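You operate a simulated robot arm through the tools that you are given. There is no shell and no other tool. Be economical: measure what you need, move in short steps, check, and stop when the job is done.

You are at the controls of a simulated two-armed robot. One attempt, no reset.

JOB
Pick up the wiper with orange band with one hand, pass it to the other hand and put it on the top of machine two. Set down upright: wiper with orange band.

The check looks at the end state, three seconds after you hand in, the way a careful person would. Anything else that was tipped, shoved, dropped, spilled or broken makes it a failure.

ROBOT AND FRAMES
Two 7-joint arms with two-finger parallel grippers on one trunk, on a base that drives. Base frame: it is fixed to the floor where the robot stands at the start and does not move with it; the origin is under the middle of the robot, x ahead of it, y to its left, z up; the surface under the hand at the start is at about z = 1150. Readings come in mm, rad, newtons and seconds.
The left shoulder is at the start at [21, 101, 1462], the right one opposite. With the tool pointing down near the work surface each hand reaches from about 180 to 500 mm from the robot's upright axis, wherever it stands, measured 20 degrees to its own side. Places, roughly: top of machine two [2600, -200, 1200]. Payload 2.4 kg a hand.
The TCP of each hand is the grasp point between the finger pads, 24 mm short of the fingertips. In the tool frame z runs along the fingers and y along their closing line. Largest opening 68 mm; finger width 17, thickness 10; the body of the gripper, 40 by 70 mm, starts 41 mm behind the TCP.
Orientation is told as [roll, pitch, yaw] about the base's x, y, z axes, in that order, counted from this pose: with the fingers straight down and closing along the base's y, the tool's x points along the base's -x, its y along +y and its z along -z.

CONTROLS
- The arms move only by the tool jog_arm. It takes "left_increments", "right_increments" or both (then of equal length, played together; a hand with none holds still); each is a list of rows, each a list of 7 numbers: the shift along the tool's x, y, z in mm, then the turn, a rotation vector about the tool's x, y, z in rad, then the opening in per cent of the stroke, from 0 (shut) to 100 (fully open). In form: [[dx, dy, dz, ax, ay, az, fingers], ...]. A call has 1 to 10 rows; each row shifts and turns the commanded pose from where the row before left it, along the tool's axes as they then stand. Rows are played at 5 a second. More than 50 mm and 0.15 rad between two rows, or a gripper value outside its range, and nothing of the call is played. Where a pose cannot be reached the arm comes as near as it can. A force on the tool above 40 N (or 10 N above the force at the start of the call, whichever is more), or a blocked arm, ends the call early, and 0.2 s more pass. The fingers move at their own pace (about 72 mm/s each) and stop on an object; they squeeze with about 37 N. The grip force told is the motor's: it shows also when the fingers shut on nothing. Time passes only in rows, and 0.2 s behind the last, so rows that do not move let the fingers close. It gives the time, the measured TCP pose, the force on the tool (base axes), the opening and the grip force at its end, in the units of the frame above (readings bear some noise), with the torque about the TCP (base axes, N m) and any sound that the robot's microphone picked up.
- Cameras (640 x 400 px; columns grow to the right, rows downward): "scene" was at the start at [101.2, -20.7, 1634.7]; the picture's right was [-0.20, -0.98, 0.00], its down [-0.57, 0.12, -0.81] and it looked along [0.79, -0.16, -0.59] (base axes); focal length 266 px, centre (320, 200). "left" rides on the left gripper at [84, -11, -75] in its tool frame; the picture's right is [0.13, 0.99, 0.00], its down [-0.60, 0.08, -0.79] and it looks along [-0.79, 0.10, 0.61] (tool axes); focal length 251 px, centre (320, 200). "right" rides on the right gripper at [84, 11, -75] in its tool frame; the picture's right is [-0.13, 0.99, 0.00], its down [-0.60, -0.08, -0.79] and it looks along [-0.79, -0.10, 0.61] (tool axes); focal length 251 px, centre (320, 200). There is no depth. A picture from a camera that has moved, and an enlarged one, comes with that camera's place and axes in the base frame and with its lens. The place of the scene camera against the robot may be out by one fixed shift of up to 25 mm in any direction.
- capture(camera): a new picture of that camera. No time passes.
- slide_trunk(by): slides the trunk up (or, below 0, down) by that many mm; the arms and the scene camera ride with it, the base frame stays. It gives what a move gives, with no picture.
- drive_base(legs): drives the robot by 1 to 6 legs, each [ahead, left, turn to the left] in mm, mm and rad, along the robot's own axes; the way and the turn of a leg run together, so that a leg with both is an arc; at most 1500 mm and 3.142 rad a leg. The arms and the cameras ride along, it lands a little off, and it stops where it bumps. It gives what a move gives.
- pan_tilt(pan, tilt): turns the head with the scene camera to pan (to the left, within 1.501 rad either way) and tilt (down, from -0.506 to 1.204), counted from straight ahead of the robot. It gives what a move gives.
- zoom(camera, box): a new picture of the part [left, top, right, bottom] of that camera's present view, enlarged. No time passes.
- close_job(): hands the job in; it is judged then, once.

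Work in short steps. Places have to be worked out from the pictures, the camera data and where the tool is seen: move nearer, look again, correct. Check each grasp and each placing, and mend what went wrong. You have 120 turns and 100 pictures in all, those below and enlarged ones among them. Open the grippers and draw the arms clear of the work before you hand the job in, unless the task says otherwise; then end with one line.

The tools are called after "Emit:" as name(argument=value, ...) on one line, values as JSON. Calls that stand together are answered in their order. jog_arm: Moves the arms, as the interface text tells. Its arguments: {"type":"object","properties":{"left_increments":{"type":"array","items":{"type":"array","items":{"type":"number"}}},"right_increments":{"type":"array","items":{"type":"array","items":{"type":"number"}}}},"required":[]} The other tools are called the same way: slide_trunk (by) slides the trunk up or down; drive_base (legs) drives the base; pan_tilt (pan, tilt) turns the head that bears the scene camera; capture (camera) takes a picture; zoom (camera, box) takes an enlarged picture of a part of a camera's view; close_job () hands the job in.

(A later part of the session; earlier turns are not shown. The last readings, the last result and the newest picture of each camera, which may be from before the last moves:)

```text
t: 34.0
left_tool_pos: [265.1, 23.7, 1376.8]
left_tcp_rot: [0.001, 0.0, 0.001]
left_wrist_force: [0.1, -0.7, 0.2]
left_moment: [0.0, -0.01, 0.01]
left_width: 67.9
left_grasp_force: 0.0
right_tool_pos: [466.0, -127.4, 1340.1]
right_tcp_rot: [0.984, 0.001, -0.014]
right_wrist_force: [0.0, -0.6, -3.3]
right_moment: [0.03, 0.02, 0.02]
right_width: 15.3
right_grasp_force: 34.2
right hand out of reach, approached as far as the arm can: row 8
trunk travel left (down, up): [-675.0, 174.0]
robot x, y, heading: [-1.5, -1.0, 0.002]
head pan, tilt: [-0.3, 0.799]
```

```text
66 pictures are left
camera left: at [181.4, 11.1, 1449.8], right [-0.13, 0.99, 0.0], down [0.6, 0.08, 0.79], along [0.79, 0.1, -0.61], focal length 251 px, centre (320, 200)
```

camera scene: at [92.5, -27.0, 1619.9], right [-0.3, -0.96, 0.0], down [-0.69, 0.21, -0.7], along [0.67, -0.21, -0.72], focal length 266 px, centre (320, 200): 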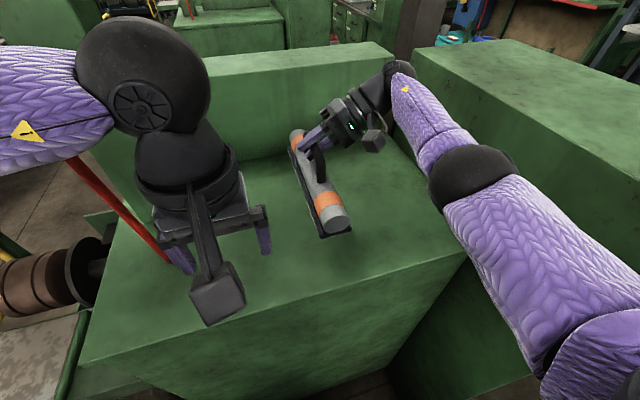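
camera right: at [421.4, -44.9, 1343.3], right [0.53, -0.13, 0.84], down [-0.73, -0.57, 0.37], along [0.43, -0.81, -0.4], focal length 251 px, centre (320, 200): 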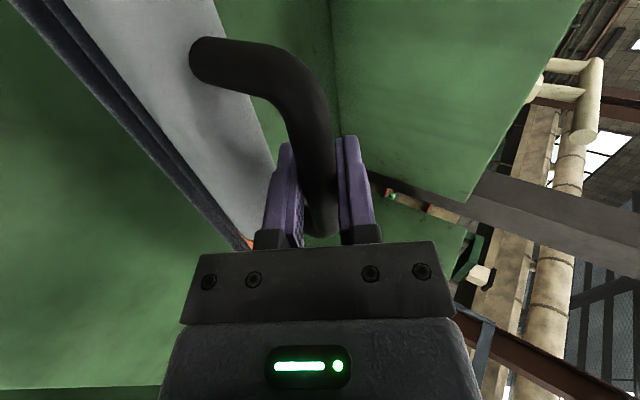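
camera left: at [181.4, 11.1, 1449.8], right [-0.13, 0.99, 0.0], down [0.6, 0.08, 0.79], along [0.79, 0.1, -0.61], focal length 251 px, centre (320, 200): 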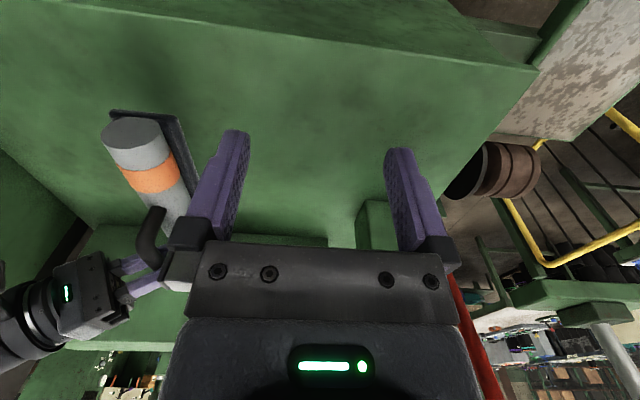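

The wiper now lies along x in the right hand. I bring it nearer to the middle of the robot, keeping its orientation.

Emit:
jog_arm(right_increments=[[16, 5, 8, 0, 0, 0, 0], [16, 5, 8, 0, 0, 0, 0], [16, 5, 8, 0, 0, 0, 0], [16, 5, 8, 0, 0, 0, 0], [0, 5, 8, 0, 0, 0, 0], [0, 5, 8, 0, 0, 0, 0]])

Emit:
pan_tilt(pan=0.0, tilt=0.9)

Emit:
capture(camera="scene")

Emit:
capture(camera="left")

Emit:
capture(camera="right")

```text
t: 35.4
left_tool_pos: [266.0, 23.4, 1375.2]
left_tcp_rot: [-0.001, -0.002, 0.001]
left_wrist_force: [-0.1, -0.3, -0.2]
left_moment: [-0.02, -0.02, 0.0]
left_width: 67.9
left_grasp_force: 0.0
right_tool_pos: [401.4, -70.7, 1338.0]
right_tcp_rot: [0.986, -0.001, -0.014]
right_wrist_force: [-0.1, 1.0, -2.6]
right_moment: [0.02, 0.04, -0.02]
right_width: 15.3
right_grasp_force: 34.2
trunk travel left (down, up): [-675.0, 174.0]
robot x, y, heading: [1.3, -3.7, 0.002]
head pan, tilt: [-0.3, 0.799]
```

```text
t: 36.1
left_tool_pos: [266.9, 23.4, 1376.2]
left_tcp_rot: [-0.001, 0.0, 0.0]
left_wrist_force: [-0.8, 0.6, -0.5]
left_moment: [-0.04, 0.0, -0.04]
left_width: 67.9
left_grasp_force: 0.1
right_tool_pos: [402.9, -71.1, 1338.4]
right_tcp_rot: [0.985, -0.002, -0.015]
right_wrist_force: [0.5, -0.4, -2.2]
right_moment: [0.0, 0.0, 0.02]
right_width: 15.2
right_grasp_force: 34.0
trunk travel left (down, up): [-675.0, 174.0]
robot x, y, heading: [3.0, 5.9, -0.0]
head pan, tilt: [0.0, 0.901]
```

```text
65 pictures are left
camera scene: at [91.0, -3.5, 1612.1], right [0.0, -1.0, 0.0], down [-0.78, 0.0, -0.62], along [0.62, 0.0, -0.78], focal length 266 px, centre (320, 200)
```

scene: 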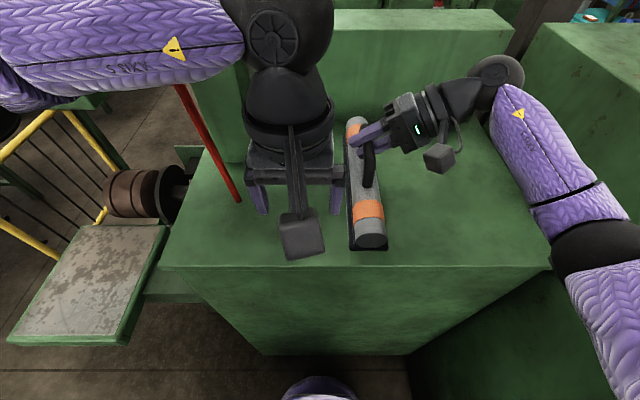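

```text
64 pictures are left
camera left: at [181.4, 10.9, 1449.8], right [-0.13, 0.99, 0.0], down [0.6, 0.08, 0.79], along [0.79, 0.1, -0.61], focal length 251 px, centre (320, 200)
```

left: 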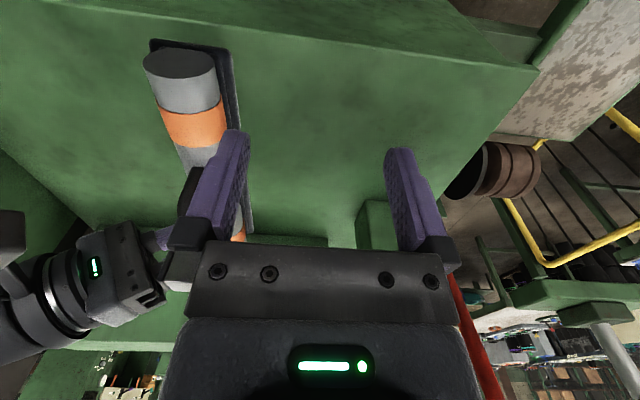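

```text
63 pictures are left
camera right: at [317.5, -125.4, 1387.8], right [0.14, 0.55, 0.83], down [0.59, -0.71, 0.37], along [0.79, 0.44, -0.42], focal length 251 px, centre (320, 200)
```

right: 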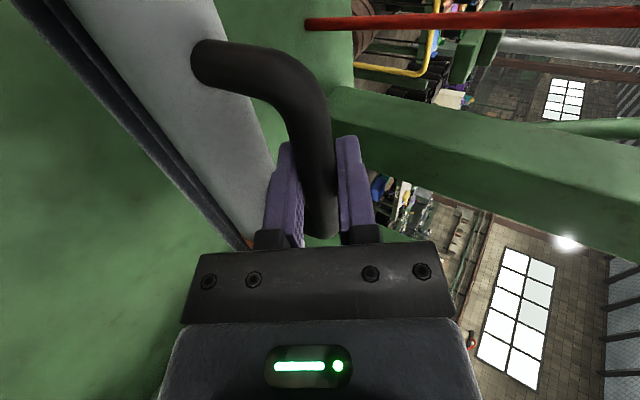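

The red pipe stands near x=450, y=200, so I shift the meeting place back to x≈345, y≈−100 to give the left wrist room.

Emit:
jog_arm(right_increments=[[14, -4, -6, 0, 0, 0, 0], [14, -4, -6, 0, 0, 0, 0], [14, -4, -6, 0, 0, 0, 0], [14, -4, -6, 0, 0, 0, 0]], left_increments=[[0, 10, -5, 0, 0, 0, 45], [0, 10, -5, 0, 0, 0, 45], [0, 10, -5, 0, 0, 0, 45], [0, 0, 0, 0, 0, 0, 45]])

Emit:
jog_arm(left_increments=[[0, 0, 0, -0.125, 0, 0, 45], [0, 0, 0, -0.125, 0, 0, 45], [0, 0, 0, -0.125, 0, 0, 45], [0, 0, 0, -0.125, 0, 0, 45], [0, 0, 0, -0.125, 0, 0, 45], [0, 0, 0, -0.125, 0, 0, 45], [0, 0, 0, -0.125, 0, 0, 45], [0, 0, 0, -0.125, 0, 0, 45]])

Emit:
capture(camera="scene")

Emit:
capture(camera="left")

```text
t: 37.1
left_tool_pos: [265.4, 53.7, 1391.3]
left_tcp_rot: [-0.002, -0.001, 0.001]
left_wrist_force: [0.0, -0.1, 0.0]
left_moment: [-0.02, -0.05, 0.0]
left_width: 30.6
left_grasp_force: 0.0
right_tool_pos: [346.1, -100.1, 1338.3]
right_tcp_rot: [0.985, 0.0, -0.014]
right_wrist_force: [-0.5, -0.5, -2.3]
right_moment: [0.03, -0.02, -0.03]
right_width: 15.5
right_grasp_force: 34.1
trunk travel left (down, up): [-675.0, 174.0]
robot x, y, heading: [1.8, -1.5, -0.003]
head pan, tilt: [0.0, 0.901]
```

```text
t: 39.0
left_tool_pos: [265.0, 52.5, 1390.9]
left_tcp_rot: [1.001, -0.001, 0.002]
left_wrist_force: [0.1, -0.6, 0.4]
left_moment: [0.02, -0.04, -0.01]
left_width: 30.5
left_grasp_force: 0.1
right_tool_pos: [345.9, -100.5, 1338.3]
right_tcp_rot: [0.987, 0.0, -0.014]
right_wrist_force: [-0.2, 0.0, -2.7]
right_moment: [0.04, -0.03, 0.02]
right_width: 15.4
right_grasp_force: 34.6
trunk travel left (down, up): [-675.0, 174.0]
robot x, y, heading: [1.5, -0.5, 0.003]
head pan, tilt: [0.0, 0.901]
```

```text
62 pictures are left
camera scene: at [90.8, -4.2, 1612.0], right [0.0, -1.0, 0.0], down [-0.78, 0.0, -0.62], along [0.62, 0.0, -0.78], focal length 266 px, centre (320, 200)
```

scene: 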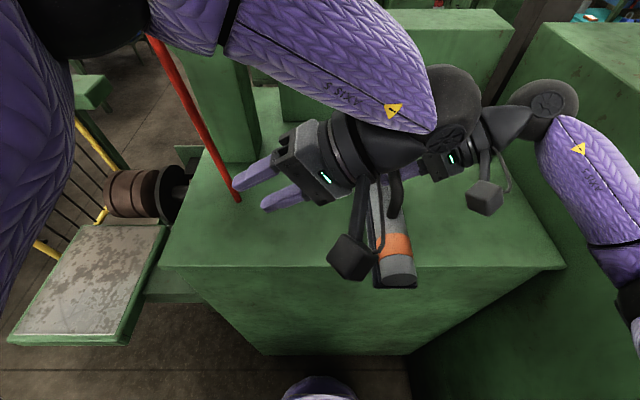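

```text
61 pictures are left
camera left: at [181.2, -17.3, 1421.0], right [-0.13, 0.53, 0.84], down [0.6, -0.63, 0.49], along [0.79, 0.57, -0.24], focal length 251 px, centre (320, 200)
```

left: 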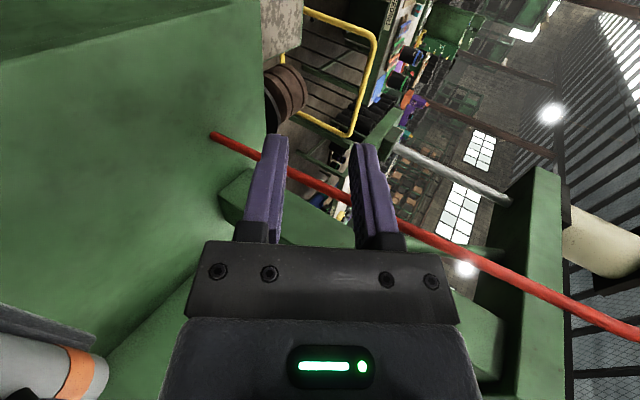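

Wrong sense of roll (no contact). I reverse it exactly and continue to −1.0.

Emit:
jog_arm(left_increments=[[0, 0, 0, 0.125, 0, 0, 45], [0, 0, 0, 0.125, 0, 0, 45], [0, 0, 0, 0.125, 0, 0, 45], [0, 0, 0, 0.125, 0, 0, 45], [0, 0, 0, 0.125, 0, 0, 45], [0, 0, 0, 0.125, 0, 0, 45], [0, 0, 0, 0.125, 0, 0, 45], [0, 0, 0, 0.125, 0, 0, 45]])

Emit:
jog_arm(left_increments=[[0, 0, 0, 0.125, 0, 0, 45], [0, 0, 0, 0.125, 0, 0, 45], [0, 0, 0, 0.125, 0, 0, 45], [0, 0, 0, 0.125, 0, 0, 45], [0, 0, 0, 0.125, 0, 0, 45], [0, 0, 0, 0.125, 0, 0, 45], [0, 0, 0, 0.125, 0, 0, 45], [0, 0, 0, 0.125, 0, 0, 45]])

Emit:
capture(camera="scene")

Emit:
capture(camera="left")

```text
t: 40.8
left_tool_pos: [265.8, 54.9, 1390.4]
left_tcp_rot: [-0.002, 0.0, 0.002]
left_wrist_force: [-0.4, -0.4, -0.7]
left_moment: [-0.01, 0.02, 0.0]
left_width: 30.4
left_grasp_force: 0.0
right_tool_pos: [346.2, -98.4, 1338.2]
right_tcp_rot: [0.986, -0.001, -0.015]
right_wrist_force: [-0.1, -0.1, -2.7]
right_moment: [0.01, 0.02, -0.01]
right_width: 15.1
right_grasp_force: 34.6
trunk travel left (down, up): [-675.0, 174.0]
robot x, y, heading: [-1.4, -5.4, -0.001]
head pan, tilt: [0.0, 0.901]
```

```text
t: 42.5
left_tool_pos: [264.4, 54.3, 1390.5]
left_tcp_rot: [-1.003, 0.002, 0.003]
left_wrist_force: [0.6, 0.3, 0.1]
left_moment: [0.03, -0.03, -0.01]
left_width: 30.6
left_grasp_force: 0.0
right_tool_pos: [345.9, -99.6, 1337.3]
right_tcp_rot: [0.987, -0.001, -0.012]
right_wrist_force: [0.8, 0.2, -2.3]
right_moment: [0.0, 0.02, 0.0]
right_width: 15.1
right_grasp_force: 34.7
trunk travel left (down, up): [-675.0, 174.0]
robot x, y, heading: [2.7, -0.2, 0.005]
head pan, tilt: [0.0, 0.901]
```

```text
60 pictures are left
camera scene: at [90.7, -3.1, 1612.1], right [0.0, -1.0, 0.0], down [-0.78, 0.0, -0.62], along [0.62, 0.0, -0.78], focal length 266 px, centre (320, 200)
```

scene: 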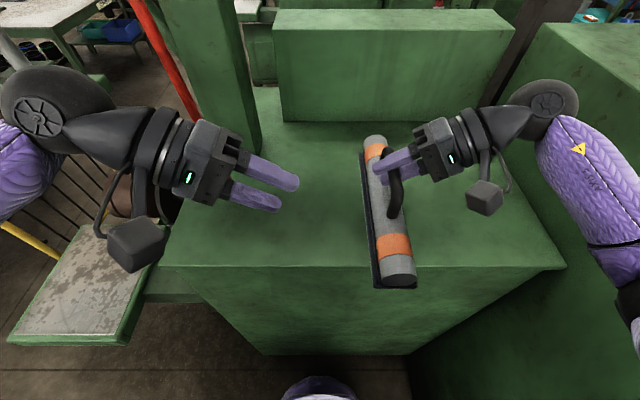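

```text
59 pictures are left
camera left: at [180.9, 109.9, 1439.4], right [-0.13, 0.53, -0.84], down [0.6, 0.71, 0.36], along [0.79, -0.46, -0.41], focal length 251 px, centre (320, 200)
```

left: 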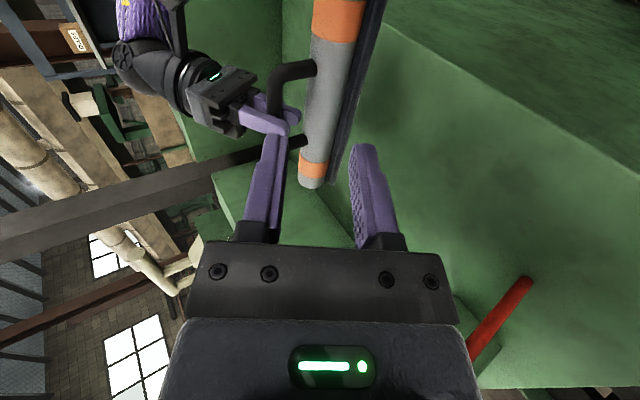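

Now the left hand faces the bar from the left. I align sideways, then advance partly and look.

Emit:
jog_arm(left_increments=[[-14.4, -9.5, 0, 0, 0, 0, 45], [-14.4, -9.5, 0, 0, 0, 0, 45], [-14.4, -9.5, 10, 0, 0, 0, 45], [-14.4, -9.5, 20, 0, 0, 0, 45], [0, 0, 25, 0, 0, 0, 45], [0, 0, 25, 0, 0, 0, 45], [0, 0, 20, 0, 0, 0, 45]])

Emit:
capture(camera="left")

Emit:
zoom(camera="scene", box=[200, 60, 520, 260])

Emit:
capture(camera="right")

```text
t: 44.1
left_tool_pos: [324.2, -51.9, 1369.2]
left_tcp_rot: [-1.0, 0.0, 0.001]
left_wrist_force: [-0.5, -0.4, -0.1]
left_moment: [-0.01, 0.01, 0.02]
left_width: 30.4
left_grasp_force: 0.1
right_tool_pos: [345.7, -100.5, 1338.1]
right_tcp_rot: [0.985, -0.002, -0.014]
right_wrist_force: [-0.1, 0.6, -3.5]
right_moment: [-0.01, -0.03, -0.03]
right_width: 15.3
right_grasp_force: 34.7
trunk travel left (down, up): [-675.0, 174.0]
robot x, y, heading: [0.6, 0.0, -0.002]
head pan, tilt: [0.0, 0.901]
```

```text
58 pictures are left
camera left: at [239.5, 4.2, 1417.9], right [-0.13, 0.54, -0.83], down [0.6, 0.71, 0.36], along [0.79, -0.46, -0.42], focal length 251 px, centre (320, 200)
```

left: 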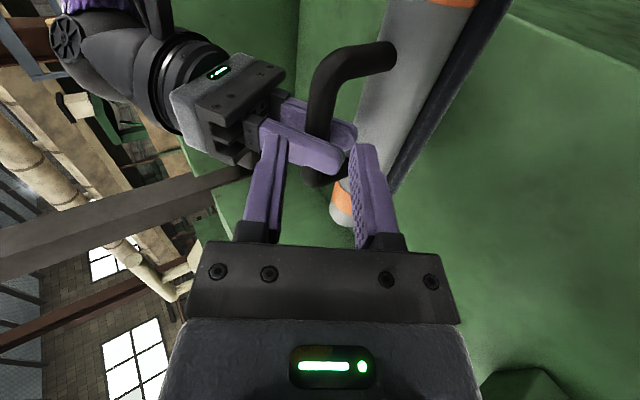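

```text
2.00 times, centred on (360, 160) of scene
camera zoom: at [91.0, -3.7, 1612.0], right [0.0, -1.0, 0.0], down [-0.78, 0.0, -0.62], along [0.62, 0.0, -0.78], focal length 532 px, centre (240, 280)
```

zoom: 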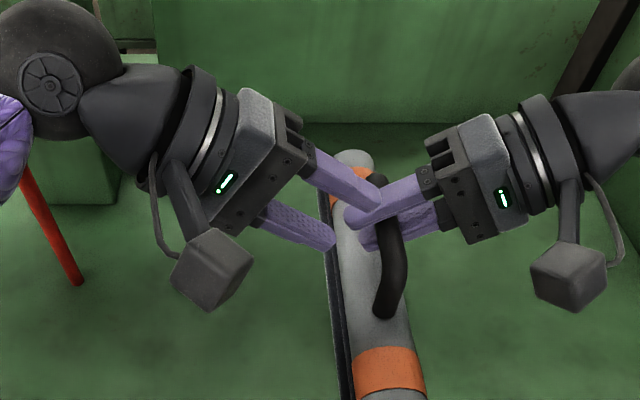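

```text
56 pictures are left
camera right: at [261.4, -153.6, 1387.9], right [0.14, 0.55, 0.83], down [0.59, -0.71, 0.37], along [0.79, 0.44, -0.42], focal length 251 px, centre (320, 200)
```

right: 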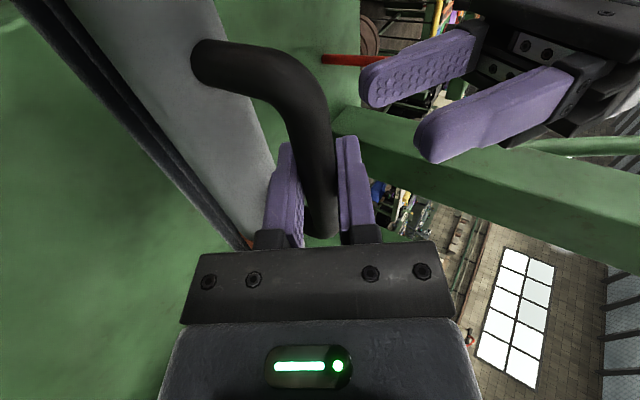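

Bar is centred between the left fingers, with about 5 mm between the two hands' fingers along the bar. I advance 40 mm and check.

Emit:
jog_arm(left_increments=[[0.5, 0, 14, 0, 0, 0, 45], [0, 0, 13, 0, 0, 0, 45], [0, 0, 13, 0, 0, 0, 45]])

Emit:
capture(camera="left")

Emit:
capture(camera="right")

```text
t: 45.0
left_tool_pos: [322.1, -85.6, 1347.0]
left_tcp_rot: [-1.0, 0.001, 0.004]
left_wrist_force: [0.3, -0.2, 0.1]
left_moment: [0.0, -0.01, 0.03]
left_width: 30.7
left_grasp_force: 0.0
right_tool_pos: [346.2, -99.6, 1337.5]
right_tcp_rot: [0.987, -0.002, -0.015]
right_wrist_force: [0.0, -1.0, -2.6]
right_moment: [-0.02, 0.0, -0.01]
right_width: 14.8
right_grasp_force: 34.4
trunk travel left (down, up): [-675.0, 174.0]
robot x, y, heading: [-2.1, 2.2, -0.002]
head pan, tilt: [0.0, 0.901]
```

```text
55 pictures are left
camera left: at [238.6, -29.4, 1396.4], right [-0.13, 0.54, -0.83], down [0.6, 0.71, 0.36], along [0.79, -0.46, -0.42], focal length 251 px, centre (320, 200)
```

left: 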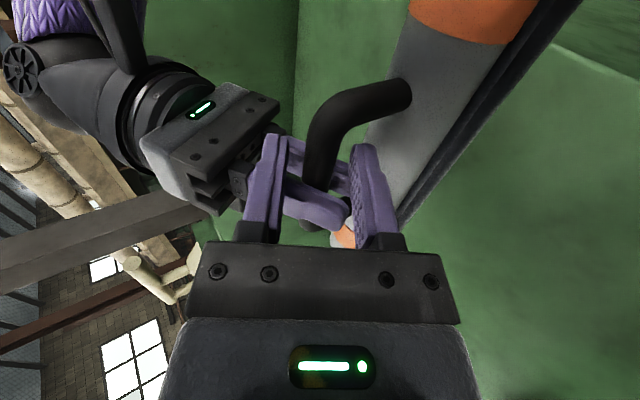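

```text
54 pictures are left
camera right: at [261.4, -153.8, 1387.9], right [0.14, 0.55, 0.83], down [0.59, -0.71, 0.37], along [0.79, 0.44, -0.42], focal length 251 px, centre (320, 200)
```

right: 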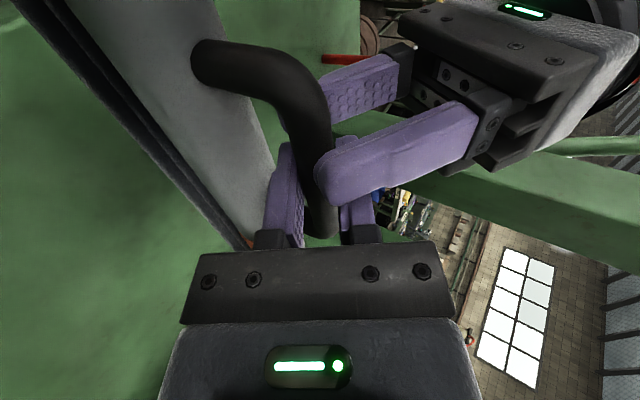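

Both fingers straddle the bar. Last 17 mm, then close the left hand.

Emit:
jog_arm(left_increments=[[0, 0, 9, 0, 0, 0, 45], [0, 0, 8, 0, 0, 0, 45], [0, 0, 0, 0, 0, 0, 35]])

Emit:
capture(camera="left")

Emit:
jog_arm(left_increments=[[0, 0, 0, 0, 0, 0, 25], [0, 0, 0, 0, 0, 0, 10], [0, 0, 0, 0, 0, 0, 0], [0, 0, 0, 0, 0, 0, 0]])

Emit:
capture(camera="left")

Emit:
capture(camera="right")

```text
t: 45.8
left_tool_pos: [323.3, -99.3, 1337.5]
left_tcp_rot: [-1.002, 0.001, 0.0]
left_wrist_force: [0.0, -0.1, -0.9]
left_moment: [0.02, 0.03, -0.01]
left_width: 23.9
left_grasp_force: 0.0
right_tool_pos: [346.0, -100.1, 1338.3]
right_tcp_rot: [0.987, -0.001, -0.013]
right_wrist_force: [0.6, 0.0, -2.9]
right_moment: [0.02, 0.0, 0.0]
right_width: 15.1
right_grasp_force: 34.1
trunk travel left (down, up): [-675.0, 174.0]
robot x, y, heading: [-0.2, -2.3, -0.006]
head pan, tilt: [0.0, 0.901]
```

```text
53 pictures are left
camera left: at [238.6, -43.1, 1386.7], right [-0.13, 0.54, -0.83], down [0.6, 0.71, 0.36], along [0.79, -0.46, -0.42], focal length 251 px, centre (320, 200)
```

left: 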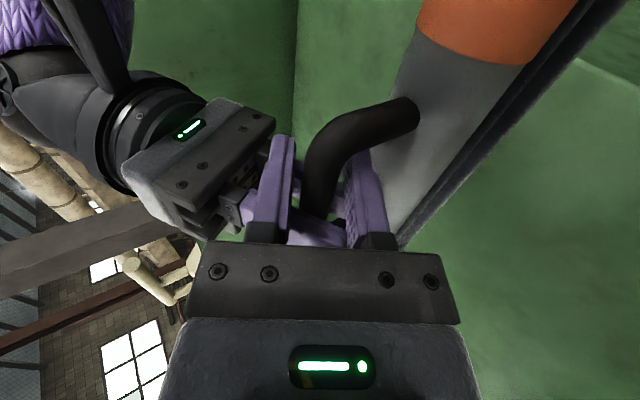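

```text
t: 46.8
left_tool_pos: [322.6, -98.6, 1338.2]
left_tcp_rot: [-0.999, 0.002, 0.001]
left_wrist_force: [0.0, -3.8, 1.8]
left_moment: [-0.02, -0.08, -0.13]
left_width: 15.4
left_grasp_force: 34.7
right_tool_pos: [345.6, -100.7, 1338.4]
right_tcp_rot: [0.985, 0.001, -0.014]
right_wrist_force: [0.0, 3.7, -4.8]
right_moment: [0.0, 0.04, 0.04]
right_width: 15.4
right_grasp_force: 34.6
trunk travel left (down, up): [-675.0, 174.0]
robot x, y, heading: [-1.3, 1.1, 0.001]
head pan, tilt: [0.0, 0.901]
```

```text
52 pictures are left
camera left: at [238.5, -43.1, 1386.8], right [-0.13, 0.54, -0.83], down [0.6, 0.71, 0.36], along [0.79, -0.46, -0.42], focal length 251 px, centre (320, 200)
```

left: 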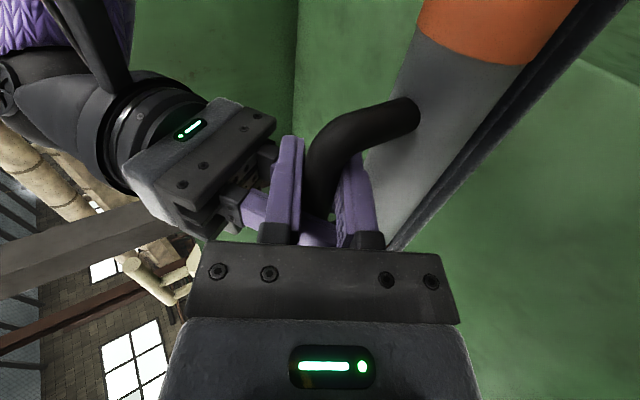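

```text
51 pictures are left
camera right: at [261.3, -153.4, 1387.9], right [0.14, 0.55, 0.83], down [0.59, -0.71, 0.37], along [0.79, 0.44, -0.42], focal length 251 px, centre (320, 200)
```

right: 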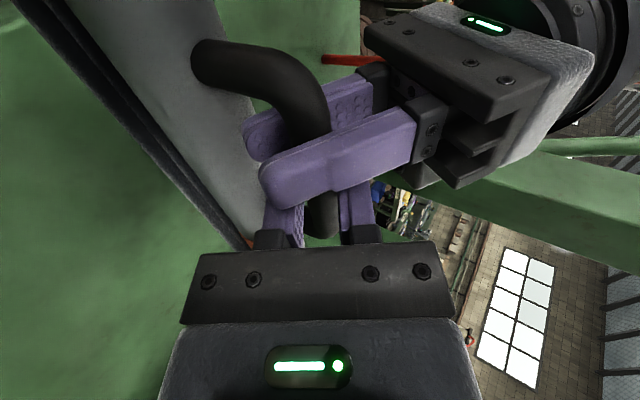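

Both hands hold the bar. I open the right hand partway and draw it straight back.

Emit:
jog_arm(right_increments=[[0, 0, 0, 0, 0, 0, 30], [0, 0, 0, 0, 0, 0, 43], [0, 0, 0, 0, 0, 0, 43], [0, 0, -12, 0, 0, 0, 43], [0, 0, -20, 0, 0, 0, 43], [0, 0, -30, 0, 0, 0, 43], [0, 0, -30, 0, 0, 0, 43]])

Emit:
capture(camera="scene")

Emit:
capture(camera="right")

```text
t: 48.4
left_tool_pos: [323.1, -98.9, 1336.9]
left_tcp_rot: [-1.001, 0.0, 0.001]
left_wrist_force: [-0.2, 0.4, 0.2]
left_moment: [0.01, 0.06, 0.0]
left_width: 15.3
left_grasp_force: 34.2
right_tool_pos: [345.1, -176.1, 1388.7]
right_tcp_rot: [0.989, 0.001, -0.014]
right_wrist_force: [-0.2, -0.4, 0.1]
right_moment: [-0.01, 0.04, 0.01]
right_width: 29.4
right_grasp_force: 0.0
trunk travel left (down, up): [-675.0, 174.0]
robot x, y, heading: [2.5, -0.6, -0.0]
head pan, tilt: [0.0, 0.901]
```

```text
50 pictures are left
camera scene: at [90.9, -3.8, 1612.0], right [0.0, -1.0, 0.0], down [-0.78, 0.0, -0.62], along [0.62, 0.0, -0.78], focal length 266 px, centre (320, 200)
```

scene: 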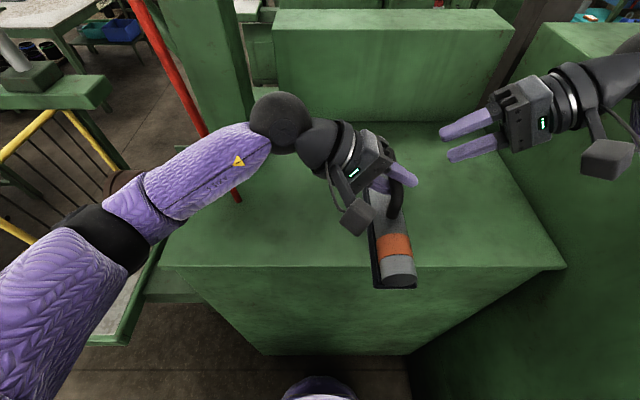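

```text
49 pictures are left
camera right: at [261.6, -230.0, 1438.6], right [0.14, 0.54, 0.83], down [0.59, -0.71, 0.37], along [0.79, 0.44, -0.42], focal length 251 px, centre (320, 200)
```

right: 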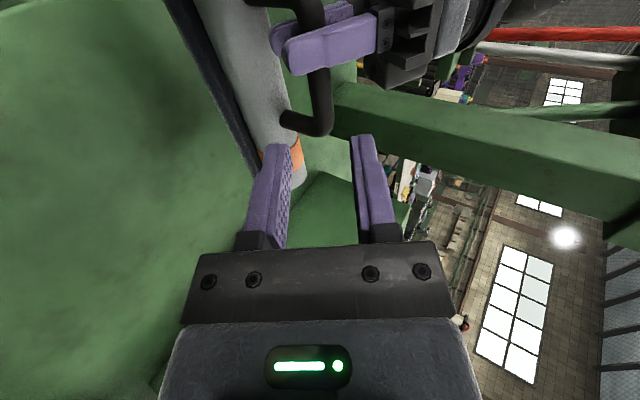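

The left hand holds the wiper alone. I fold the right hand back to pointing down and near the body, then look around before driving.

Emit:
jog_arm(right_increments=[[10, 0, -10, 0, 0, 0, 43], [10, 0, -10, 0.125, 0, 0, 43], [10, 0, 0, 0.125, 0, 0, 43], [10, 0, 0, 0.125, 0, 0, 43], [10, 0, 0, 0.125, 0, 0, 43], [10, 0, 0, 0.125, 0, 0, 43], [10, 0, 0, 0.125, 0, 0, 43], [0, 0, 0, 0.125, 0, 0, 43], [0, 0, 0, 0.125, 0, 0, 43]])

Emit:
drive_base(legs=[[-200, 0, 0]])

Emit:
pan_tilt(pan=0.7, tilt=0.4)

Emit:
capture(camera="scene")

Emit:
pan_tilt(pan=1.5, tilt=0.5)

Emit:
capture(camera="scene")

```text
t: 50.4
left_tool_pos: [321.9, -98.3, 1338.7]
left_tcp_rot: [-1.0, -0.001, 0.002]
left_wrist_force: [0.8, -0.1, 0.6]
left_moment: [-0.01, 0.04, 0.03]
left_width: 15.4
left_grasp_force: 34.3
right_tool_pos: [273.9, -191.8, 1399.8]
right_tcp_rot: [-0.016, -0.001, -0.013]
right_wrist_force: [-0.4, 0.3, 0.1]
right_moment: [-0.01, 0.02, 0.0]
right_width: 29.4
right_grasp_force: 0.1
trunk travel left (down, up): [-675.0, 174.0]
robot x, y, heading: [2.9, 0.8, -0.001]
head pan, tilt: [0.0, 0.901]
```

```text
t: 52.1
left_tool_pos: [190.9, -105.1, 1337.8]
left_tcp_rot: [-1.0, 0.001, -0.012]
left_wrist_force: [0.2, -0.2, -3.1]
left_moment: [-0.01, 0.06, 0.01]
left_width: 15.3
left_grasp_force: 34.5
right_tool_pos: [141.8, -196.5, 1400.9]
right_tcp_rot: [-0.011, -0.002, -0.027]
right_wrist_force: [0.0, -0.5, 0.3]
right_moment: [-0.02, -0.04, 0.04]
right_width: 29.1
right_grasp_force: 0.1
trunk travel left (down, up): [-675.0, 174.0]
robot x, y, heading: [-127.4, -2.6, -0.013]
head pan, tilt: [0.0, 0.901]
stopped in leg 1: the robot was blocked; the commanded pose is now the measured one
```

```text
t: 53.2
left_tool_pos: [190.4, -105.4, 1338.6]
left_tcp_rot: [-1.001, 0.002, -0.01]
left_wrist_force: [-0.5, 0.1, -3.2]
left_moment: [0.0, 0.06, 0.03]
left_width: 15.1
left_grasp_force: 34.5
right_tool_pos: [142.4, -197.9, 1399.9]
right_tcp_rot: [-0.014, -0.001, -0.025]
right_wrist_force: [-0.6, -0.5, -0.4]
right_moment: [0.01, 0.02, -0.04]
right_width: 29.4
right_grasp_force: 0.0
trunk travel left (down, up): [-675.0, 174.0]
robot x, y, heading: [-129.6, -2.7, -0.013]
head pan, tilt: [0.7, 0.4]
```

```text
48 pictures are left
camera scene: at [-42.9, 52.5, 1655.0], right [0.63, -0.77, 0.0], down [-0.3, -0.25, -0.92], along [0.71, 0.58, -0.39], focal length 266 px, centre (320, 200)
```

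scene: 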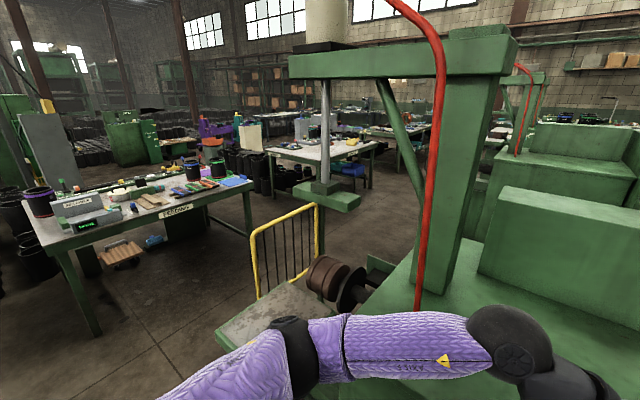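

```text
t: 54.3
left_tool_pos: [192.1, -104.8, 1337.6]
left_tcp_rot: [-0.999, 0.002, -0.011]
left_wrist_force: [0.0, -0.1, -3.2]
left_moment: [0.0, 0.07, -0.02]
left_width: 15.3
left_grasp_force: 34.4
right_tool_pos: [142.9, -197.9, 1400.5]
right_tcp_rot: [-0.012, -0.001, -0.027]
right_wrist_force: [-0.7, -0.4, 0.0]
right_moment: [0.0, 0.0, 0.01]
right_width: 29.3
right_grasp_force: 0.0
trunk travel left (down, up): [-675.0, 174.0]
robot x, y, heading: [-127.6, -1.6, -0.013]
head pan, tilt: [1.499, 0.499]
```

```text
47 pictures are left
camera scene: at [-106.9, 84.5, 1646.0], right [1.0, -0.08, 0.0], down [-0.04, -0.48, -0.88], along [0.07, 0.87, -0.48], focal length 266 px, centre (320, 200)
```

scene: 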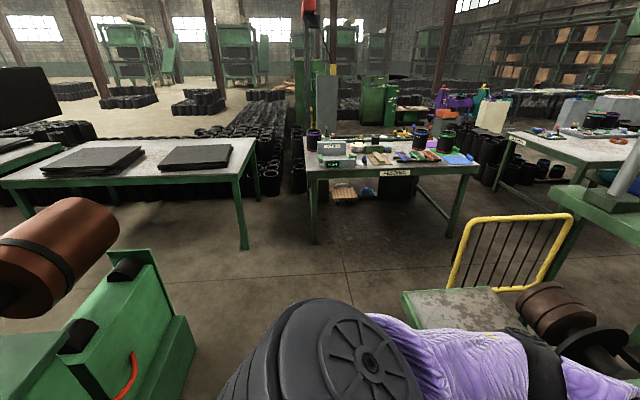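

Something low blocks the way behind at 130 mm; the wiper is still held (−3 N load). The aisle lies to the left (platform corner ≈ (200, 630), tables beyond y≈1900). I strafe left in a short leg.

Emit:
drive_base(legs=[[20, 0, 0], [0, 350, 0]])

Emit:
pan_tilt(pan=1.5, tilt=0.9)

Emit:
capture(camera="scene")

```text
t: 57.0
left_tool_pos: [216.4, 243.1, 1337.8]
left_tcp_rot: [-1.001, 0.003, -0.013]
left_wrist_force: [0.2, 0.3, -2.4]
left_moment: [0.02, 0.09, 0.06]
left_width: 15.4
left_grasp_force: 34.3
right_tool_pos: [168.1, 151.6, 1400.2]
right_tcp_rot: [-0.013, -0.002, -0.03]
right_wrist_force: [0.3, 0.5, 0.3]
right_moment: [-0.02, 0.0, 0.01]
right_width: 28.9
right_grasp_force: 0.0
trunk travel left (down, up): [-675.0, 174.0]
robot x, y, heading: [-104.9, 342.2, -0.018]
head pan, tilt: [1.499, 0.499]
```

```text
t: 57.8
left_tool_pos: [216.9, 244.2, 1337.0]
left_tcp_rot: [-1.002, 0.001, -0.012]
left_wrist_force: [0.9, 0.3, -2.9]
left_moment: [0.02, 0.1, -0.02]
left_width: 15.6
left_grasp_force: 35.1
right_tool_pos: [166.3, 151.2, 1400.7]
right_tcp_rot: [-0.011, -0.001, -0.027]
right_wrist_force: [0.2, -0.5, -0.3]
right_moment: [0.02, -0.01, -0.04]
right_width: 29.4
right_grasp_force: 0.0
trunk travel left (down, up): [-675.0, 174.0]
robot x, y, heading: [-105.6, 344.7, -0.017]
head pan, tilt: [1.499, 0.901]
```

```text
46 pictures are left
camera scene: at [-83.6, 418.5, 1612.1], right [1.0, -0.09, 0.0], down [-0.07, -0.78, -0.62], along [0.05, 0.62, -0.78], focal length 266 px, centre (320, 200)
```

scene: 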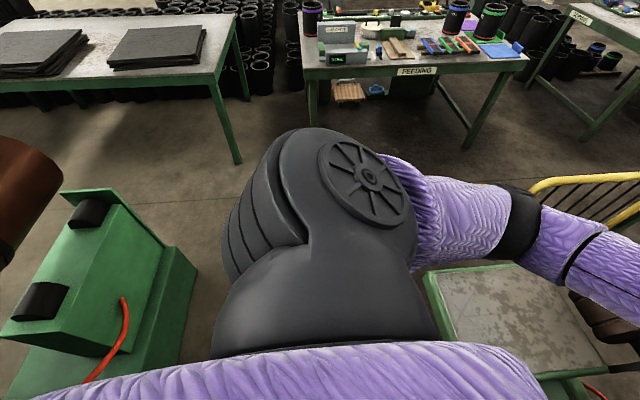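

Aisle is wide. I strafe on to y≈1350, then look ahead.

Emit:
drive_base(legs=[[0, 500, 0], [0, 500, 0]])

Emit:
pan_tilt(pan=0.0, tilt=0.45)

Emit:
capture(camera="scene")

Emit:
pan_tilt(pan=-0.9, tilt=0.45)

Emit:
capture(camera="scene")

```text
t: 63.3
left_tool_pos: [231.1, 1239.0, 1338.7]
left_tcp_rot: [-0.999, 0.003, -0.017]
left_wrist_force: [-0.1, 0.2, -3.7]
left_moment: [-0.01, 0.08, -0.01]
left_width: 15.2
left_grasp_force: 35.2
right_tool_pos: [182.4, 1148.4, 1400.6]
right_tcp_rot: [-0.015, -0.002, -0.034]
right_wrist_force: [-0.5, 0.3, -0.2]
right_moment: [0.0, 0.0, 0.01]
right_width: 29.1
right_grasp_force: 0.0
trunk travel left (down, up): [-675.0, 174.0]
robot x, y, heading: [-91.4, 1340.8, -0.02]
head pan, tilt: [1.499, 0.901]
```

```text
t: 64.9
left_tool_pos: [232.4, 1238.8, 1338.8]
left_tcp_rot: [-1.0, 0.004, -0.017]
left_wrist_force: [0.5, 0.5, -2.3]
left_moment: [0.01, 0.05, -0.01]
left_width: 15.1
left_grasp_force: 34.6
right_tool_pos: [181.7, 1147.8, 1399.8]
right_tcp_rot: [-0.012, -0.003, -0.033]
right_wrist_force: [-0.5, 0.7, 0.1]
right_moment: [0.02, 0.02, 0.01]
right_width: 29.0
right_grasp_force: 0.2
trunk travel left (down, up): [-675.0, 174.0]
robot x, y, heading: [-91.4, 1346.1, -0.017]
head pan, tilt: [0.0, 0.45]
```

```text
45 pictures are left
camera scene: at [17.7, 1338.5, 1650.4], right [-0.02, -1.0, 0.0], down [-0.44, 0.01, -0.9], along [0.9, -0.02, -0.44], focal length 266 px, centre (320, 200)
```

scene: 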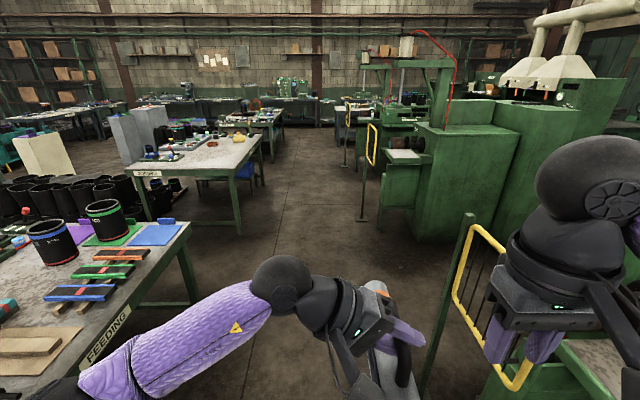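

```text
t: 66.1
left_tool_pos: [232.1, 1239.6, 1337.4]
left_tcp_rot: [-0.999, 0.002, -0.018]
left_wrist_force: [0.0, -0.1, -3.3]
left_moment: [0.0, 0.05, 0.0]
left_width: 15.2
left_grasp_force: 34.8
right_tool_pos: [181.1, 1148.1, 1398.7]
right_tcp_rot: [-0.013, -0.002, -0.032]
right_wrist_force: [0.0, -0.8, -0.6]
right_moment: [0.01, 0.0, -0.03]
right_width: 29.0
right_grasp_force: 0.0
trunk travel left (down, up): [-675.0, 174.0]
robot x, y, heading: [-90.8, 1342.3, -0.02]
head pan, tilt: [-0.901, 0.45]
```

```text
44 pictures are left
camera scene: at [-18.3, 1267.2, 1650.4], right [-0.79, -0.61, 0.0], down [-0.26, 0.35, -0.9], along [0.55, -0.72, -0.44], focal length 266 px, centre (320, 200)
```

scene: 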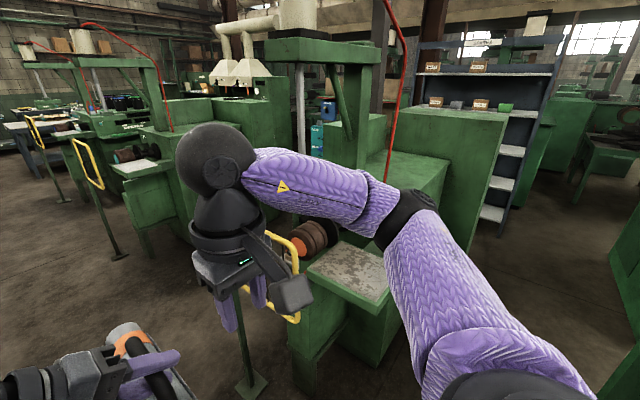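

The aisle ahead is clear between the table edge (y≈2030) and the rail posts (y≈780). I drive ahead to about x=1700 and look right.

Emit:
drive_base(legs=[[0, 0, 0.02], [900, 0, 0], [900, 0, 0]])

Emit:
capture(camera="scene")

Emit:
pan_tilt(pan=-1.5, tilt=0.7)

Emit:
capture(camera="scene")

```text
t: 75.5
left_tool_pos: [2034.9, 1228.0, 1337.2]
left_tcp_rot: [-0.999, 0.002, -0.018]
left_wrist_force: [0.1, 0.2, -3.7]
left_moment: [0.01, 0.05, 0.0]
left_width: 15.1
left_grasp_force: 34.5
right_tool_pos: [1984.0, 1135.0, 1398.8]
right_tcp_rot: [-0.012, 0.001, -0.031]
right_wrist_force: [-0.5, -0.3, 1.1]
right_moment: [0.01, -0.02, 0.01]
right_width: 29.0
right_grasp_force: 0.0
trunk travel left (down, up): [-675.0, 174.0]
robot x, y, heading: [1715.1, 1330.9, -0.015]
head pan, tilt: [-0.901, 0.45]
```

```text
43 pictures are left
camera scene: at [1784.3, 1255.0, 1650.4], right [-0.79, -0.61, 0.0], down [-0.26, 0.35, -0.9], along [0.55, -0.72, -0.44], focal length 266 px, centre (320, 200)
```

scene: 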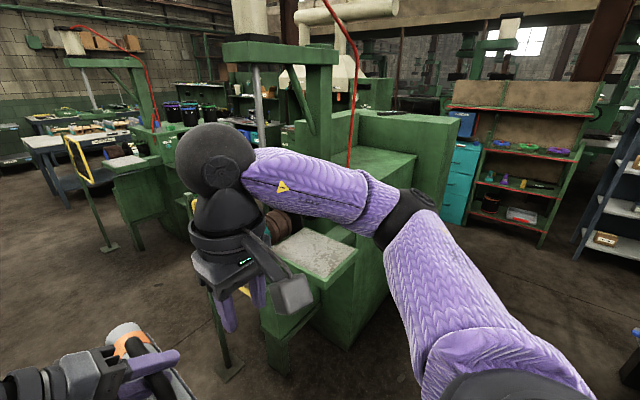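

```text
t: 76.5
left_tool_pos: [2034.5, 1227.9, 1338.0]
left_tcp_rot: [-1.0, 0.001, -0.018]
left_wrist_force: [0.3, 0.0, -3.5]
left_moment: [0.01, 0.11, -0.03]
left_width: 15.1
left_grasp_force: 34.7
right_tool_pos: [1984.6, 1134.6, 1399.8]
right_tcp_rot: [-0.012, -0.001, -0.033]
right_wrist_force: [0.0, 0.0, -0.5]
right_moment: [0.03, 0.0, 0.02]
right_width: 29.2
right_grasp_force: 0.1
trunk travel left (down, up): [-675.0, 174.0]
robot x, y, heading: [1712.8, 1328.3, -0.021]
head pan, tilt: [-1.499, 0.7]
```

```text
42 pictures are left
camera scene: at [1732.7, 1243.2, 1628.2], right [-1.0, -0.05, 0.0], down [-0.04, 0.64, -0.77], along [0.04, -0.76, -0.64], focal length 266 px, centre (320, 200)
```

scene: 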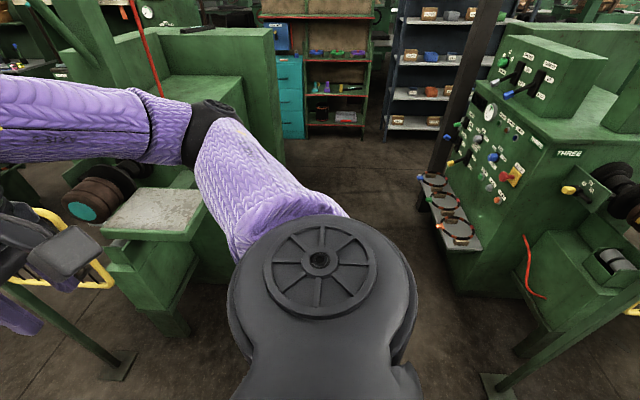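

The gap between machine one's back (labelled THREE panel) and the machine ahead looks about 1 m wide. I strafe right in stages at x≈1670, watching for bumps.

Emit:
drive_base(legs=[[-40, 0, 0.02], [0, -600, 0]])

Emit:
capture(camera="scene")

Emit:
pan_tilt(pan=-0.5, tilt=0.5)

Emit:
capture(camera="scene")

```text
t: 80.4
left_tool_pos: [1996.4, 634.4, 1337.3]
left_tcp_rot: [-0.999, 0.002, 0.002]
left_wrist_force: [-0.2, -1.4, -3.8]
left_moment: [0.02, 0.06, 0.0]
left_width: 15.0
left_grasp_force: 34.3
right_tool_pos: [1947.7, 540.9, 1399.7]
right_tcp_rot: [-0.013, -0.002, -0.015]
right_wrist_force: [-0.5, 0.1, 0.5]
right_moment: [0.01, 0.03, -0.02]
right_width: 29.2
right_grasp_force: 0.0
trunk travel left (down, up): [-675.0, 174.0]
robot x, y, heading: [1673.4, 732.3, -0.0]
head pan, tilt: [-1.499, 0.7]
```

```text
41 pictures are left
camera scene: at [1694.9, 644.2, 1628.2], right [-1.0, -0.07, 0.0], down [-0.05, 0.64, -0.76], along [0.05, -0.76, -0.64], focal length 266 px, centre (320, 200)
```

scene: 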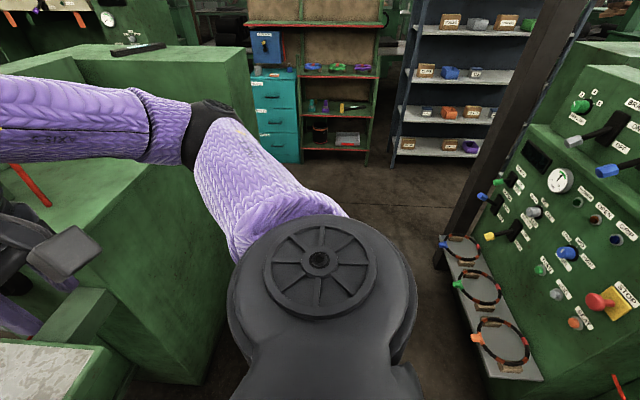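

```text
t: 81.7
left_tool_pos: [1996.6, 634.1, 1338.1]
left_tcp_rot: [-1.0, 0.002, 0.003]
left_wrist_force: [-0.3, -0.6, -3.0]
left_moment: [0.03, 0.05, 0.01]
left_width: 15.2
left_grasp_force: 34.3
right_tool_pos: [1948.2, 540.1, 1400.5]
right_tcp_rot: [-0.012, -0.001, -0.014]
right_wrist_force: [-0.1, 0.6, -0.3]
right_moment: [-0.02, 0.0, 0.02]
right_width: 28.8
right_grasp_force: 0.0
trunk travel left (down, up): [-675.0, 174.0]
robot x, y, heading: [1676.2, 731.5, 0.0]
head pan, tilt: [-0.499, 0.499]
```

```text
40 pictures are left
camera scene: at [1768.7, 685.9, 1645.9], right [-0.48, -0.88, 0.0], down [-0.42, 0.23, -0.88], along [0.77, -0.42, -0.48], focal length 266 px, centre (320, 200)
```

scene: 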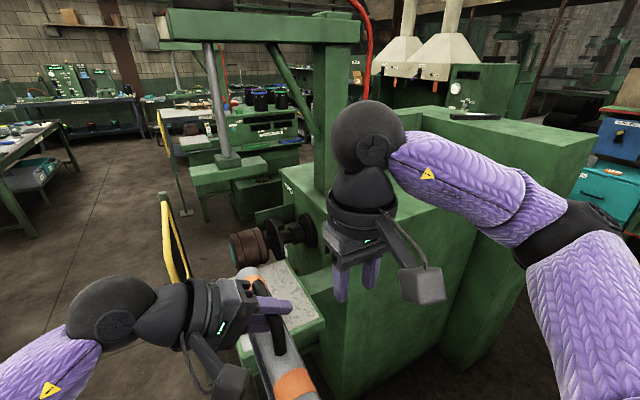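

Machine two (label "TWO") is right ahead. I move 60 mm forward for clearance from the shelf with rings behind, then strafe right.

Emit:
drive_base(legs=[[60, 0, 0], [0, -500, 0]])

Emit:
pan_tilt(pan=-0.35, tilt=0.6)

Emit:
capture(camera="scene")

```text
t: 85.2
left_tool_pos: [2058.8, 134.7, 1338.4]
left_tcp_rot: [-0.997, 0.002, 0.006]
left_wrist_force: [0.5, 0.1, -3.1]
left_moment: [-0.01, 0.09, 0.02]
left_width: 15.0
left_grasp_force: 34.1
right_tool_pos: [2008.8, 41.6, 1399.2]
right_tcp_rot: [-0.012, -0.001, -0.012]
right_wrist_force: [-0.3, -0.1, 0.6]
right_moment: [-0.01, 0.01, -0.02]
right_width: 29.2
right_grasp_force: 0.0
trunk travel left (down, up): [-675.0, 174.0]
robot x, y, heading: [1733.6, 233.0, 0.004]
head pan, tilt: [-0.499, 0.499]
```

```text
t: 85.9
left_tool_pos: [2057.0, 135.7, 1338.7]
left_tcp_rot: [-0.998, 0.002, 0.005]
left_wrist_force: [0.0, 0.1, -2.8]
left_moment: [-0.02, 0.08, -0.02]
left_width: 15.1
left_grasp_force: 34.3
right_tool_pos: [2010.1, 41.9, 1400.4]
right_tcp_rot: [-0.013, -0.002, -0.011]
right_wrist_force: [-0.3, 0.3, -0.4]
right_moment: [-0.01, 0.02, 0.0]
right_width: 29.0
right_grasp_force: 0.0
trunk travel left (down, up): [-675.0, 174.0]
robot x, y, heading: [1732.6, 231.9, -0.0]
head pan, tilt: [-0.351, 0.6]
```

```text
39 pictures are left
camera scene: at [1832.5, 199.5, 1636.9], right [-0.34, -0.94, 0.0], down [-0.53, 0.19, -0.83], along [0.78, -0.28, -0.56], focal length 266 px, centre (320, 200)
```

scene: 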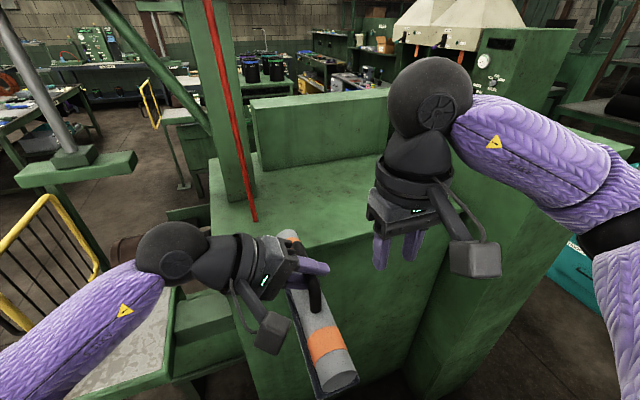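

The top is empty; front edge ≈ x 2280, pipe at (2420, 177), back block at x≈2630. I strafe to y≈−50, raise the trunk 60 mm for clearance and look again.

Emit:
drive_base(legs=[[0, -290, 0]])

Emit:
slide_trunk(by=60)

Emit:
pan_tilt(pan=-0.2, tilt=0.6)

Emit:
capture(camera="scene")

```text
t: 87.9
left_tool_pos: [2058.8, -156.1, 1337.9]
left_tcp_rot: [-0.998, 0.004, 0.007]
left_wrist_force: [-0.1, -0.9, -2.5]
left_moment: [0.05, 0.08, 0.01]
left_width: 15.3
left_grasp_force: 34.5
right_tool_pos: [2009.8, -248.8, 1399.9]
right_tcp_rot: [-0.012, -0.002, -0.009]
right_wrist_force: [0.1, -0.1, 0.5]
right_moment: [0.02, -0.01, 0.02]
right_width: 29.1
right_grasp_force: 0.1
trunk travel left (down, up): [-675.0, 174.0]
robot x, y, heading: [1733.3, -55.5, 0.004]
head pan, tilt: [-0.351, 0.6]
```

```text
t: 88.9
left_tool_pos: [2058.9, -155.9, 1397.0]
left_tcp_rot: [-0.998, 0.004, 0.006]
left_wrist_force: [-0.5, -0.8, -3.8]
left_moment: [0.03, 0.07, 0.02]
left_width: 15.1
left_grasp_force: 33.9
right_tool_pos: [2010.2, -249.0, 1460.2]
right_tcp_rot: [-0.012, 0.0, -0.007]
right_wrist_force: [-0.2, 0.5, 0.3]
right_moment: [-0.01, 0.0, 0.03]
right_width: 29.2
right_grasp_force: 0.1
trunk travel left (down, up): [-735.0, 114.0]
robot x, y, heading: [1731.8, -56.0, 0.007]
head pan, tilt: [-0.351, 0.6]
```

```text
t: 89.6
left_tool_pos: [2059.6, -154.1, 1397.5]
left_tcp_rot: [-0.999, 0.001, 0.007]
left_wrist_force: [0.8, 0.0, -2.9]
left_moment: [0.01, 0.07, 0.01]
left_width: 15.2
left_grasp_force: 34.1
right_tool_pos: [2011.2, -248.8, 1460.2]
right_tcp_rot: [-0.014, -0.001, -0.009]
right_wrist_force: [0.0, -0.5, -0.2]
right_moment: [-0.02, -0.02, -0.02]
right_width: 29.4
right_grasp_force: 0.2
trunk travel left (down, up): [-735.0, 114.0]
robot x, y, heading: [1734.7, -59.2, 0.0]
head pan, tilt: [-0.201, 0.6]
```

```text
38 pictures are left
camera scene: at [1836.4, -78.9, 1696.8], right [-0.2, -0.98, 0.0], down [-0.55, 0.11, -0.82], along [0.81, -0.16, -0.57], focal length 266 px, centre (320, 200)
```

scene: 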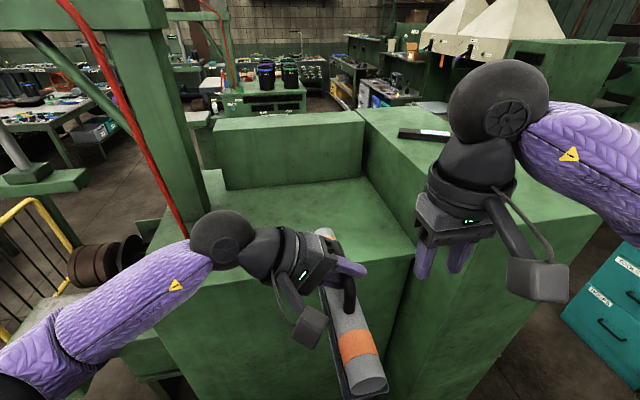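

Two-view triangulation gives the top at z≈1190–1200, front edge x≈2290, right end y≈−415. I drive forward 230 mm.

Emit:
drive_base(legs=[[150, 0, 0], [80, 0, 0]])

Emit:
pan_tilt(pan=0.0, tilt=0.9)

Emit:
capture(camera="scene")

```text
t: 91.6
left_tool_pos: [2290.1, -154.5, 1397.4]
left_tcp_rot: [-0.998, 0.002, 0.005]
left_wrist_force: [0.7, -0.4, -3.2]
left_moment: [-0.01, 0.02, 0.0]
left_width: 15.3
left_grasp_force: 34.4
right_tool_pos: [2241.4, -248.3, 1460.9]
right_tcp_rot: [-0.012, 0.002, -0.008]
right_wrist_force: [0.2, -0.8, -0.8]
right_moment: [0.03, 0.01, -0.01]
right_width: 29.4
right_grasp_force: 0.1
trunk travel left (down, up): [-735.0, 114.0]
robot x, y, heading: [1963.5, -57.2, 0.004]
head pan, tilt: [-0.201, 0.6]
```

```text
t: 92.4
left_tool_pos: [2288.4, -154.8, 1397.8]
left_tcp_rot: [-0.999, 0.001, 0.005]
left_wrist_force: [-0.3, -0.3, -3.3]
left_moment: [0.01, 0.06, 0.03]
left_width: 15.1
left_grasp_force: 34.4
right_tool_pos: [2240.3, -247.3, 1460.2]
right_tcp_rot: [-0.013, -0.001, -0.009]
right_wrist_force: [-0.1, 0.1, 0.5]
right_moment: [0.0, 0.01, 0.02]
right_width: 29.2
right_grasp_force: 0.1
trunk travel left (down, up): [-735.0, 114.0]
robot x, y, heading: [1964.3, -53.5, 0.001]
head pan, tilt: [0.0, 0.901]
```

```text
37 pictures are left
camera scene: at [2054.9, -60.3, 1672.1], right [0.0, -1.0, 0.0], down [-0.78, 0.0, -0.62], along [0.62, 0.0, -0.78], focal length 266 px, centre (320, 200)
```

scene: 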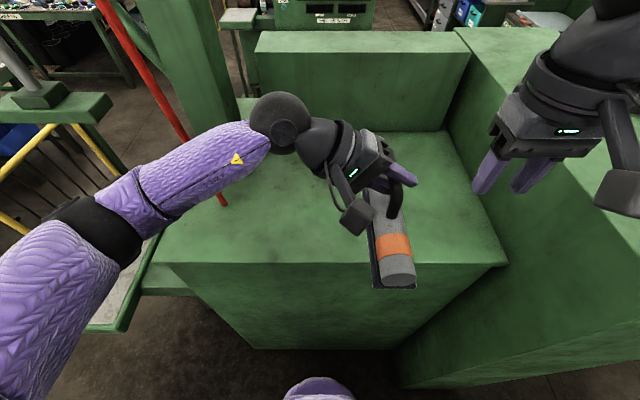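

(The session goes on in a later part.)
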